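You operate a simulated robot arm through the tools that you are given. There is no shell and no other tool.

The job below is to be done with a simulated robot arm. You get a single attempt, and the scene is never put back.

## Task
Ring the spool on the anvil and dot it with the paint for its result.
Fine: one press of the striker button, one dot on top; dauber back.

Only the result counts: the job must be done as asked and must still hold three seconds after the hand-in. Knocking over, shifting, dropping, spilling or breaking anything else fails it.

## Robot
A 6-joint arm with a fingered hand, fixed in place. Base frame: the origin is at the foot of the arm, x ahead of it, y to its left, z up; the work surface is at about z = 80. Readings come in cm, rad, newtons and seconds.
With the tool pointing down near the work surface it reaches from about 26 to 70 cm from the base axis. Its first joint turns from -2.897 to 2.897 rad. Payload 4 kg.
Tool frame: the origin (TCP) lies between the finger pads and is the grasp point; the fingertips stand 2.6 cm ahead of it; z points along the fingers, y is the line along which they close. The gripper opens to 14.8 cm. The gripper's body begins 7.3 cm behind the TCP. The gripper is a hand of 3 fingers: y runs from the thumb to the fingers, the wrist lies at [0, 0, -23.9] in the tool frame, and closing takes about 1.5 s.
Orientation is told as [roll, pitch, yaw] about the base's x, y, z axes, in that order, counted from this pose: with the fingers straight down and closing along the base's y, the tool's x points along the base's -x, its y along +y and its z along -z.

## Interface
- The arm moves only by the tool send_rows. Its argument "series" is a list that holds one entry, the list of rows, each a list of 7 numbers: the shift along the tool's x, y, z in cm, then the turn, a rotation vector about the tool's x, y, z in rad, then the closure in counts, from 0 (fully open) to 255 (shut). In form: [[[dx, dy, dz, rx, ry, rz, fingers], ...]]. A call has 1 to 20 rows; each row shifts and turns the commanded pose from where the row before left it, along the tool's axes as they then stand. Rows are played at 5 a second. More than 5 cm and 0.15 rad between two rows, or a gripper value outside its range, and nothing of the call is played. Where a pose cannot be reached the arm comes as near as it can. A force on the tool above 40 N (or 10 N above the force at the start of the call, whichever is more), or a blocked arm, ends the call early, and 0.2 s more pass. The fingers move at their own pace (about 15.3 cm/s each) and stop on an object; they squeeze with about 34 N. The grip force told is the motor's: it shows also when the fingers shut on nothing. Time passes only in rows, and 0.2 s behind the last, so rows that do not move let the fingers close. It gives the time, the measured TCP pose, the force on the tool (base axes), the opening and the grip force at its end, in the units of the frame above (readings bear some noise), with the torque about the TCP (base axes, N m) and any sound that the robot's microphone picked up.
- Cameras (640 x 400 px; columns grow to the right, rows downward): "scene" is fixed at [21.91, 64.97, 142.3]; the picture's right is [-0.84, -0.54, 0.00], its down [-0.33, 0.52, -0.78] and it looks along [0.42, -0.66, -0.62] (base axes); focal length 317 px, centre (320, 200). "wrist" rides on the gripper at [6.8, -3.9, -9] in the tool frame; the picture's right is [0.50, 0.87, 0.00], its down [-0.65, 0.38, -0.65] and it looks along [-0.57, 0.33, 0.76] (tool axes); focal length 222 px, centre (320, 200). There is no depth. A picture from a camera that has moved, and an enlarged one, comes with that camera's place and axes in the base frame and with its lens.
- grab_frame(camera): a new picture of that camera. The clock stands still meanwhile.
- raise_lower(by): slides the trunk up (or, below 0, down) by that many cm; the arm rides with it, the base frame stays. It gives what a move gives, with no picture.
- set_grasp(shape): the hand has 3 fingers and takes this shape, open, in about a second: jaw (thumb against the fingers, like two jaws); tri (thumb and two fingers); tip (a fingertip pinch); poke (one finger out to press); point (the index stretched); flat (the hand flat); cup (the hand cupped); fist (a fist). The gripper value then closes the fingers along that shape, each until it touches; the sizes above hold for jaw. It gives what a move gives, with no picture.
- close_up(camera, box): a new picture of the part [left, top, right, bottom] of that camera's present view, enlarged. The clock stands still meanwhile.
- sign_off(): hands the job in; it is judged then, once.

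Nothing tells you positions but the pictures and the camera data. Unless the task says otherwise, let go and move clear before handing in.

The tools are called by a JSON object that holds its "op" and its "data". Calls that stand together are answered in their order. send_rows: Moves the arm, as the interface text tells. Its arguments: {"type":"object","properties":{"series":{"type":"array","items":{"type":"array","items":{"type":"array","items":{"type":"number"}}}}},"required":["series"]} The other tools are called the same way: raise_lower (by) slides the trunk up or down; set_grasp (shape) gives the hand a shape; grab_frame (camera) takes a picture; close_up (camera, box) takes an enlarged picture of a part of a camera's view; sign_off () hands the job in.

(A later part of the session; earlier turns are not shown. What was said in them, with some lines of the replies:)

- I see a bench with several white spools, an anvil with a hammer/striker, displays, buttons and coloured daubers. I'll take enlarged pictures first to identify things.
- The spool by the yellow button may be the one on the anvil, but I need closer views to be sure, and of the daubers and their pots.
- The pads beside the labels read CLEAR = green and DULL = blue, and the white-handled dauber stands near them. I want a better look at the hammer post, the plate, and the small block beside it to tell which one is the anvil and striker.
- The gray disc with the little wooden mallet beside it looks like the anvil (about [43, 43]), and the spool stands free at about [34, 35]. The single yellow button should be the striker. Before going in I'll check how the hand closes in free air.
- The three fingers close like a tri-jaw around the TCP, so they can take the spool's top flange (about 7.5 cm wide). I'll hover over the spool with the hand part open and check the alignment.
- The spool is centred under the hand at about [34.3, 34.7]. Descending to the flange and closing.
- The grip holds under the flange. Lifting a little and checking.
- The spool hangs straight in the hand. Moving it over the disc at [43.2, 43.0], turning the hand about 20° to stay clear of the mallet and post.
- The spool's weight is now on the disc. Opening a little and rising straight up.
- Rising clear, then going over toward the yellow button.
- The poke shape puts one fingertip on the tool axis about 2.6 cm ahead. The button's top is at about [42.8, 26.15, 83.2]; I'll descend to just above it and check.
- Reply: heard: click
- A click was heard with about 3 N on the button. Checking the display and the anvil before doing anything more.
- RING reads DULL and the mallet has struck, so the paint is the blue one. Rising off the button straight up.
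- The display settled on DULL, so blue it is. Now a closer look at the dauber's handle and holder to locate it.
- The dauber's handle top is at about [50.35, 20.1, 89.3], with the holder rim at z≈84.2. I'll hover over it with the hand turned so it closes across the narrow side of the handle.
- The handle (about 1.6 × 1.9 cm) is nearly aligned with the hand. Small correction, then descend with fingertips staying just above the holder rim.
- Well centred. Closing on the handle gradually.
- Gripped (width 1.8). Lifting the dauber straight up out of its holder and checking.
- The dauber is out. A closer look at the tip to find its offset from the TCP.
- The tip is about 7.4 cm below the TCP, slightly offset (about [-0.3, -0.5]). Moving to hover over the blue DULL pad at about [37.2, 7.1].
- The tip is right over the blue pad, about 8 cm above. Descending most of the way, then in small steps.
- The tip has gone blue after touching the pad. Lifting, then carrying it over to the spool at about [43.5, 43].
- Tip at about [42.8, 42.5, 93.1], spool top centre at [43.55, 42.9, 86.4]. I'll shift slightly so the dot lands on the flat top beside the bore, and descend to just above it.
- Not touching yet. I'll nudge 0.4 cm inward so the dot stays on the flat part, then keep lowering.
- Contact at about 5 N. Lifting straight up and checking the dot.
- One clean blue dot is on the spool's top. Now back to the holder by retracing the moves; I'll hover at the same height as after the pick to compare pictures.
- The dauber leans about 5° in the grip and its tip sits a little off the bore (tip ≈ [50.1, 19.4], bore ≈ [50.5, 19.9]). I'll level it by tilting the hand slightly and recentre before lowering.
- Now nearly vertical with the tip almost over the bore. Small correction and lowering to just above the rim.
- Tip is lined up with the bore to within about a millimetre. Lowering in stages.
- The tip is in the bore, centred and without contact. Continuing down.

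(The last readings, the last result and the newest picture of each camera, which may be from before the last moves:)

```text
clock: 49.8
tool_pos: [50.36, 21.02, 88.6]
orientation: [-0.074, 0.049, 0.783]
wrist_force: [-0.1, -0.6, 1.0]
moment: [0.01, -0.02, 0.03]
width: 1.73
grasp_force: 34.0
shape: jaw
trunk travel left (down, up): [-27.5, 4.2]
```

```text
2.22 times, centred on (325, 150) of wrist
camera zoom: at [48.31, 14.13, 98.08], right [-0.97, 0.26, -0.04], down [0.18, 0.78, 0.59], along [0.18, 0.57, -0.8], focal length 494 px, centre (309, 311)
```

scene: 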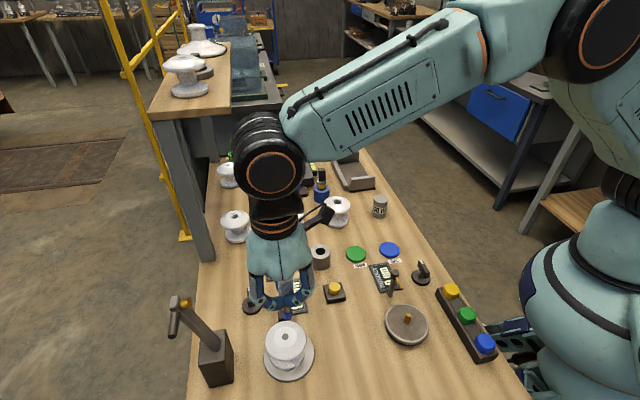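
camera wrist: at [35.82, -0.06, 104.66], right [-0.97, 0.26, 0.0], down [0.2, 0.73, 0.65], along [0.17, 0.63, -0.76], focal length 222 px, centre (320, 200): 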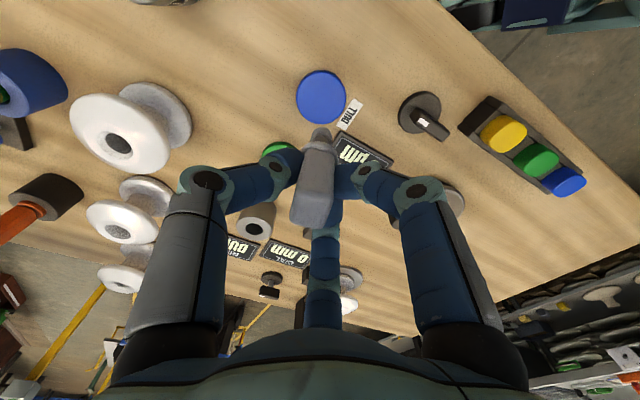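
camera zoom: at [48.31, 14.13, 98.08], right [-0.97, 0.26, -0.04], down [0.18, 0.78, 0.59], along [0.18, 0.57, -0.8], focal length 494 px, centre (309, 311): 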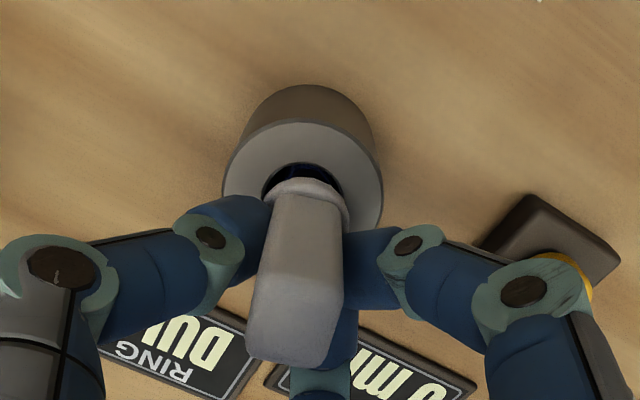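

{"op": "send_rows", "data": {"series": [[[-0.014, 0.022, 0.299, 0, 0, 0, 255], [-0.014, 0.022, 0.299, 0, 0, 0, 255], [0, 0, 0, 0, 0, 0, 255]]]}}

{"op": "close_up", "data": {"camera": "wrist", "box": [280, 60, 370, 240]}}

{"op": "close_up", "data": {"camera": "scene", "box": [290, 200, 350, 280]}}

```text
clock: 50.6
tool_pos: [50.46, 21.01, 88.02]
orientation: [-0.074, 0.047, 0.782]
wrist_force: [-0.5, 0.3, -0.7]
moment: [-0.02, 0.01, -0.03]
width: 1.73
grasp_force: 33.5
shape: jaw
trunk travel left (down, up): [-27.5, 4.2]
```

```text
2.22 times, centred on (325, 150) of wrist
camera zoom: at [48.35, 14.11, 97.49], right [-0.97, 0.26, -0.04], down [0.18, 0.78, 0.59], along [0.18, 0.57, -0.8], focal length 494 px, centre (309, 311)
```

zoom: 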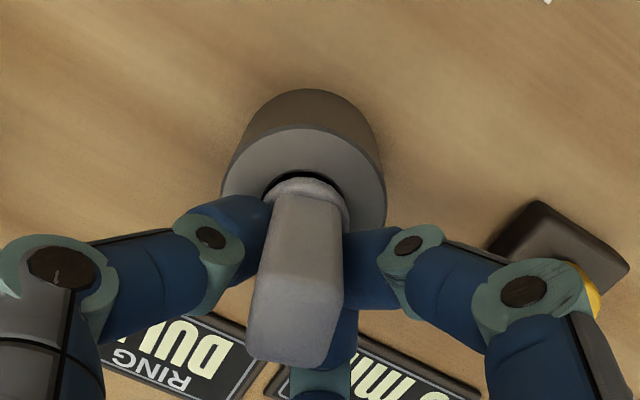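

```text
5.00 times, centred on (320, 240) of scene
camera zoom: at [21.91, 64.97, 142.3], right [-0.84, -0.54, 0.0], down [-0.33, 0.52, -0.78], along [0.42, -0.66, -0.62], focal length 1586 px, centre (320, 0)
```

zoom: 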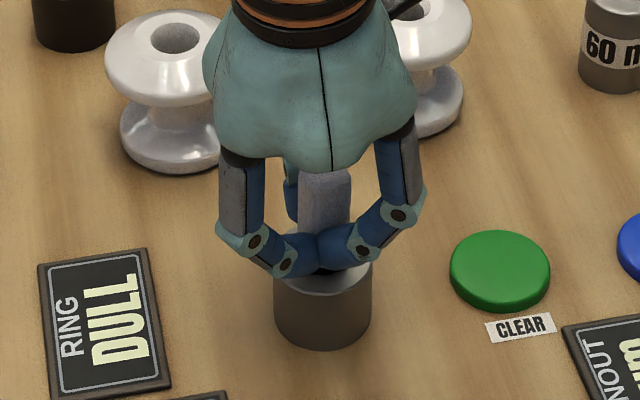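

{"op": "send_rows", "data": {"series": [[[-0.008, 0.012, 0.17, 0, 0, 0, 255], [0, 0, 0, 0, 0, 0, 255]]]}}

```text
clock: 51.2
tool_pos: [50.39, 21.01, 87.91]
orientation: [-0.073, 0.046, 0.784]
wrist_force: [0.4, 0.5, 0.1]
moment: [0.04, 0.01, -0.01]
width: 1.74
grasp_force: 33.9
shape: jaw
trunk travel left (down, up): [-27.5, 4.2]
```

{"op": "send_rows", "data": {"series": [[[-0.008, 0.012, 0.17, 0, 0, 0, 255], [0, 0, 0, 0, 0, 0, 255]]]}}

```text
clock: 51.8
tool_pos: [50.49, 21.1, 87.67]
orientation: [-0.073, 0.045, 0.782]
wrist_force: [-0.3, 0.3, -0.6]
moment: [0.0, 0.0, -0.02]
width: 1.76
grasp_force: 34.2
shape: jaw
trunk travel left (down, up): [-27.5, 4.2]
```

{"op": "send_rows", "data": {"series": [[[-0.007, 0.011, 0.15, 0, 0, 0, 255], [0, 0, 0, 0, 0, 0, 255]]]}}

{"op": "close_up", "data": {"camera": "wrist", "box": [280, 60, 370, 240]}}

{"op": "close_up", "data": {"camera": "scene", "box": [300, 220, 345, 275]}}

```text
clock: 52.4
tool_pos: [50.56, 21.16, 87.59]
orientation: [-0.074, 0.046, 0.785]
wrist_force: [-0.2, -0.2, 0.1]
moment: [-0.03, 0.01, -0.01]
width: 1.74
grasp_force: 34.2
shape: jaw
trunk travel left (down, up): [-27.5, 4.2]
```

```text
2.22 times, centred on (325, 150) of wrist
camera zoom: at [48.43, 14.16, 97.03], right [-0.97, 0.26, -0.04], down [0.18, 0.78, 0.59], along [0.18, 0.57, -0.8], focal length 494 px, centre (309, 311)
```

zoom: 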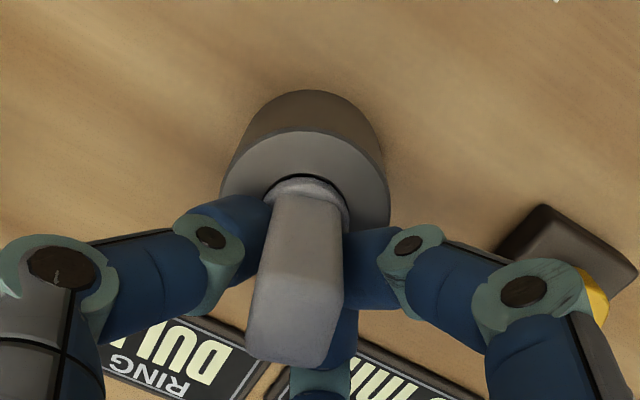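

```text
7.27 times, centred on (322, 248) of scene
camera zoom: at [21.91, 64.97, 142.3], right [-0.84, -0.54, 0.0], down [-0.33, 0.52, -0.78], along [0.42, -0.66, -0.62], focal length 2306 px, centre (302, -146)
```

zoom: 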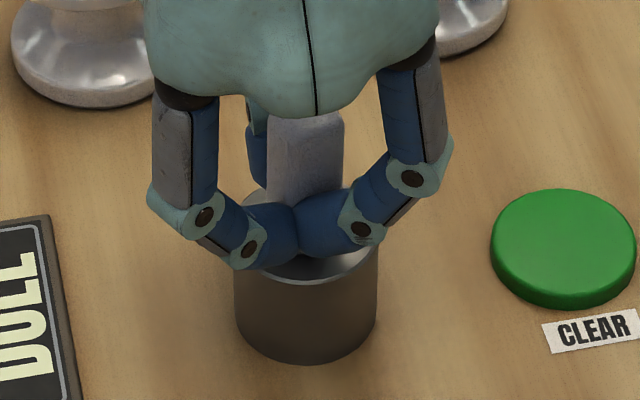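

{"op": "send_rows", "data": {"series": [[[-0.007, 0.011, 0.15, 0, 0, 0, 255], [0, 0, 0, 0, 0, 0, 255]]]}}

```text
clock: 53.0
tool_pos: [50.59, 21.04, 87.37]
orientation: [-0.073, 0.045, 0.783]
wrist_force: [0.1, 0.3, 4.7]
moment: [0.01, 0.01, 0.01]
width: 1.72
grasp_force: 34.0
shape: jaw
trunk travel left (down, up): [-27.5, 4.2]
```

The dauber is seated (about 5 N upward). Opening the fingers.

{"op": "send_rows", "data": {"series": [[[0, 0, 0, 0, 0, 0, 225], [0, 0, 0, 0, 0, 0, 210], [0, 0, 0, 0, 0, 0, 190], [0, 0, 0, 0, 0, 0, 170], [0, 0, 0, 0, 0, 0, 150], [0, 0, 0, 0, 0, 0, 130], [0, 0, 0, 0, 0, 0, 110], [0, 0, 0, 0, 0, 0, 100], [0, 0, 0, 0, 0, 0, 100]]]}}

{"op": "close_up", "data": {"camera": "wrist", "box": [220, 60, 420, 240]}}

{"op": "close_up", "data": {"camera": "scene", "box": [290, 200, 350, 280]}}

```text
clock: 55.0
tool_pos: [50.52, 21.09, 87.33]
orientation: [-0.073, 0.045, 0.784]
wrist_force: [0.1, -0.5, -0.8]
moment: [0.0, 0.0, -0.01]
width: 8.92
grasp_force: 0.0
shape: jaw
trunk travel left (down, up): [-27.5, 4.2]
```

```text
2.22 times, centred on (320, 150) of wrist
camera zoom: at [48.43, 14.14, 96.86], right [-0.97, 0.26, -0.04], down [0.18, 0.78, 0.59], along [0.18, 0.57, -0.8], focal length 494 px, centre (320, 311)
```

zoom: 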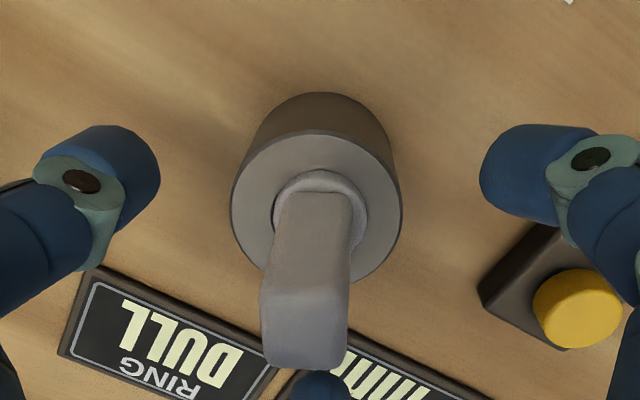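

```text
5.00 times, centred on (320, 240) of scene
camera zoom: at [21.91, 64.97, 142.3], right [-0.84, -0.54, 0.0], down [-0.33, 0.52, -0.78], along [0.42, -0.66, -0.62], focal length 1586 px, centre (320, 0)
```

zoom: 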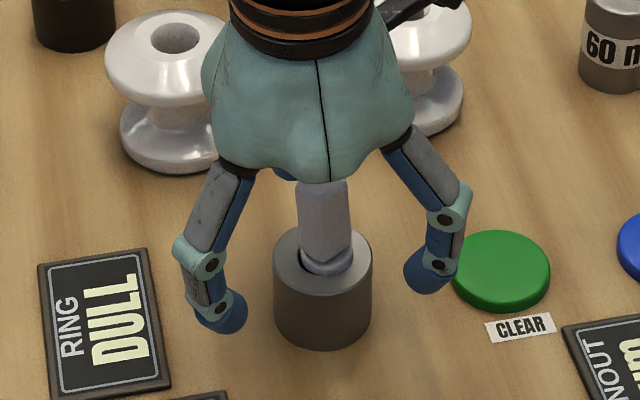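

Dauber released in its holder. Rising clear vertically and levelling the hand for a check.

{"op": "send_rows", "data": {"series": [[[0.094, -0.146, -1.99, 0, 0, 0, 90], [0.141, -0.219, -2.99, 0, 0, 0, 80], [0.188, -0.292, -3.98, 0, 0, 0, 60], [0.188, -0.292, -3.98, 0, 0, 0, 60], [0, 0, 0, -0.073, -0.047, 0, 60], [0, 0, 0, 0, 0, 0, 60]]]}}

{"op": "close_up", "data": {"camera": "wrist", "box": [250, 30, 390, 160]}}

{"op": "close_up", "data": {"camera": "scene", "box": [290, 220, 350, 280]}}

{"op": "grab_frame", "data": {"camera": "scene"}}

```text
clock: 56.4
tool_pos: [50.62, 21.1, 100.39]
orientation: [0.001, -0.001, 0.786]
wrist_force: [-0.6, 0.7, -0.2]
moment: [-0.02, 0.01, 0.02]
width: 11.29
grasp_force: 0.0
shape: jaw
trunk travel left (down, up): [-27.5, 4.2]
```

```text
3.08 times, centred on (320, 95) of wrist
camera zoom: at [48.59, 13.37, 109.33], right [-0.97, 0.26, 0.0], down [0.2, 0.73, 0.65], along [0.17, 0.63, -0.76], focal length 684 px, centre (320, 523)
```

zoom: 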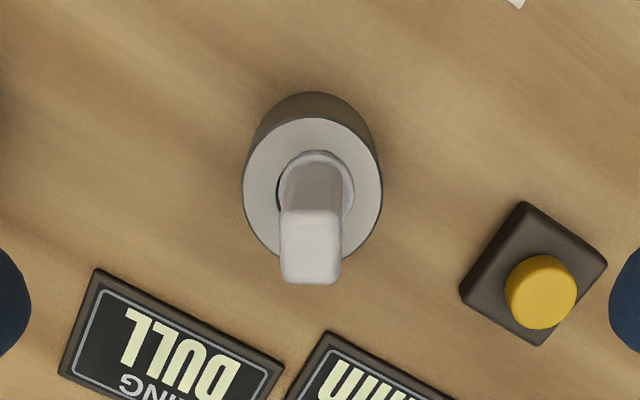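

```text
6.67 times, centred on (320, 250) of scene
camera zoom: at [21.91, 64.97, 142.3], right [-0.84, -0.54, 0.0], down [-0.33, 0.52, -0.78], along [0.42, -0.66, -0.62], focal length 2114 px, centre (320, -133)
```

zoom: 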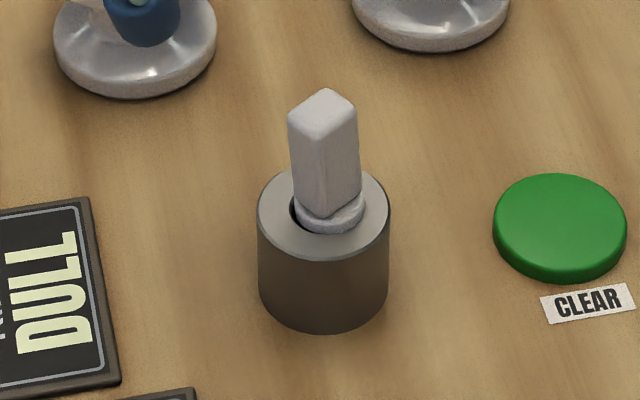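

```text
taken
```

scene: 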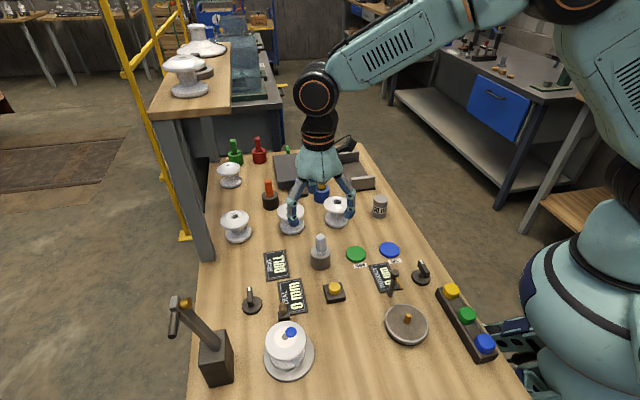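

The dauber stands back in its holder, the holder hasn't moved, and the spool carries a single blue dot. I'll pull the hand up and away and take a final look.

{"op": "send_rows", "data": {"series": [[[0, 0, -4, 0, 0, 0, 60], [0, 0, -4, 0, 0, 0, 60], [0, 0, -4, 0, 0, 0, 60], [4, 0, 0, 0, 0, 0, 60], [4, 0, 0, 0, 0, 0, 60], [0, 0, 0, 0, 0, 0, 60], [0, 0, 0, 0, 0, 0, 60], [0, 0, 0, 0, 0, 0, 60]]]}}

{"op": "grab_frame", "data": {"camera": "scene"}}

{"op": "close_up", "data": {"camera": "scene", "box": [230, 240, 370, 380]}}

{"op": "close_up", "data": {"camera": "scene", "box": [290, 220, 350, 280]}}

```text
clock: 58.2
tool_pos: [44.96, 15.19, 112.25]
orientation: [-0.001, -0.001, 0.784]
wrist_force: [0.1, 0.0, 0.0]
moment: [0.03, 0.01, 0.0]
width: 11.29
grasp_force: 0.0
shape: jaw
trunk travel left (down, up): [-27.5, 4.2]
```

```text
taken
```

scene: 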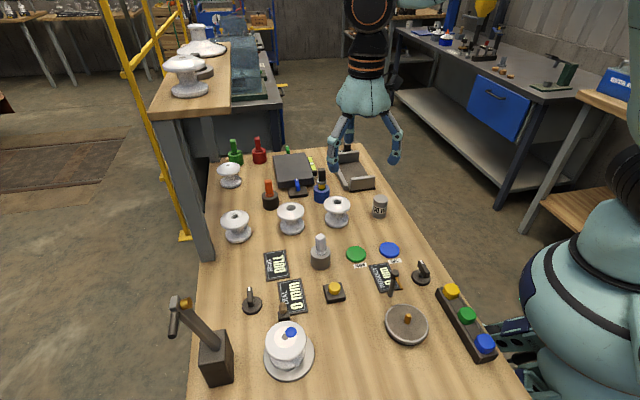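

```text
2.86 times, centred on (300, 310) of scene
camera zoom: at [21.91, 64.97, 142.3], right [-0.84, -0.54, 0.0], down [-0.33, 0.52, -0.78], along [0.42, -0.66, -0.62], focal length 906 px, centre (377, -114)
```

zoom: 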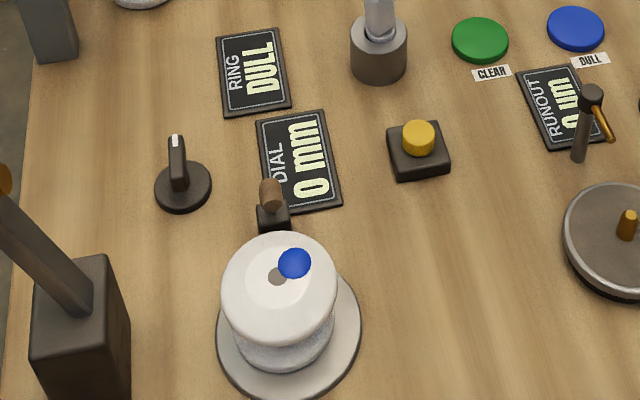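

```text
6.67 times, centred on (320, 250) of scene
camera zoom: at [21.91, 64.97, 142.3], right [-0.84, -0.54, 0.0], down [-0.33, 0.52, -0.78], along [0.42, -0.66, -0.62], focal length 2114 px, centre (320, -133)
```

zoom: 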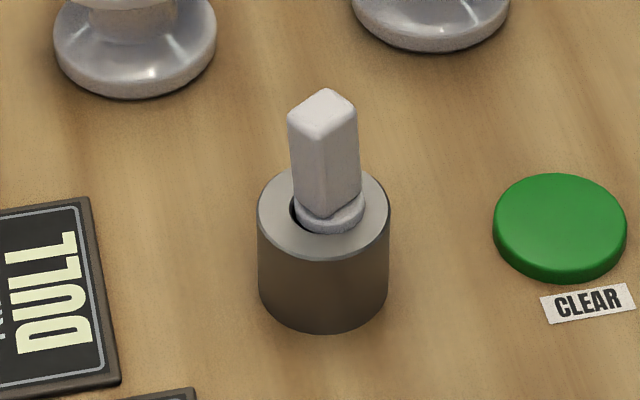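

Everything has settled: the spool is on the anvil with one blue dot for DULL, the dauber is back in its holder, nothing else has moved, and the hand is clear. Handing in.

{"op": "sign_off", "data": {}}

```text
The job is handed in.
```

The spool rang **DULL**. I marked it with one blue dot, which is the paint labelled DULL, and handed the job in.

- **Ring:** I set the spool on the gray disc beside the little mallet, which I took to be the anvil. I pressed the single yellow button once. The button clicked, the mallet struck, and the RING display changed from READY to DULL.
- **Dot:** There is one blue dot on top of the spool, just beside the centre hole. It slightly overlaps the hole's edge.
- **Dauber:** It is back in its holder. It sits about 0.2 cm off centre, leans roughly 3°, and its handle is turned from how it stood at the start. The holder did not move.

In the last pictures nothing else looked moved or knocked over. The spool is still on the anvil, and the hand was open and well clear when I handed in.
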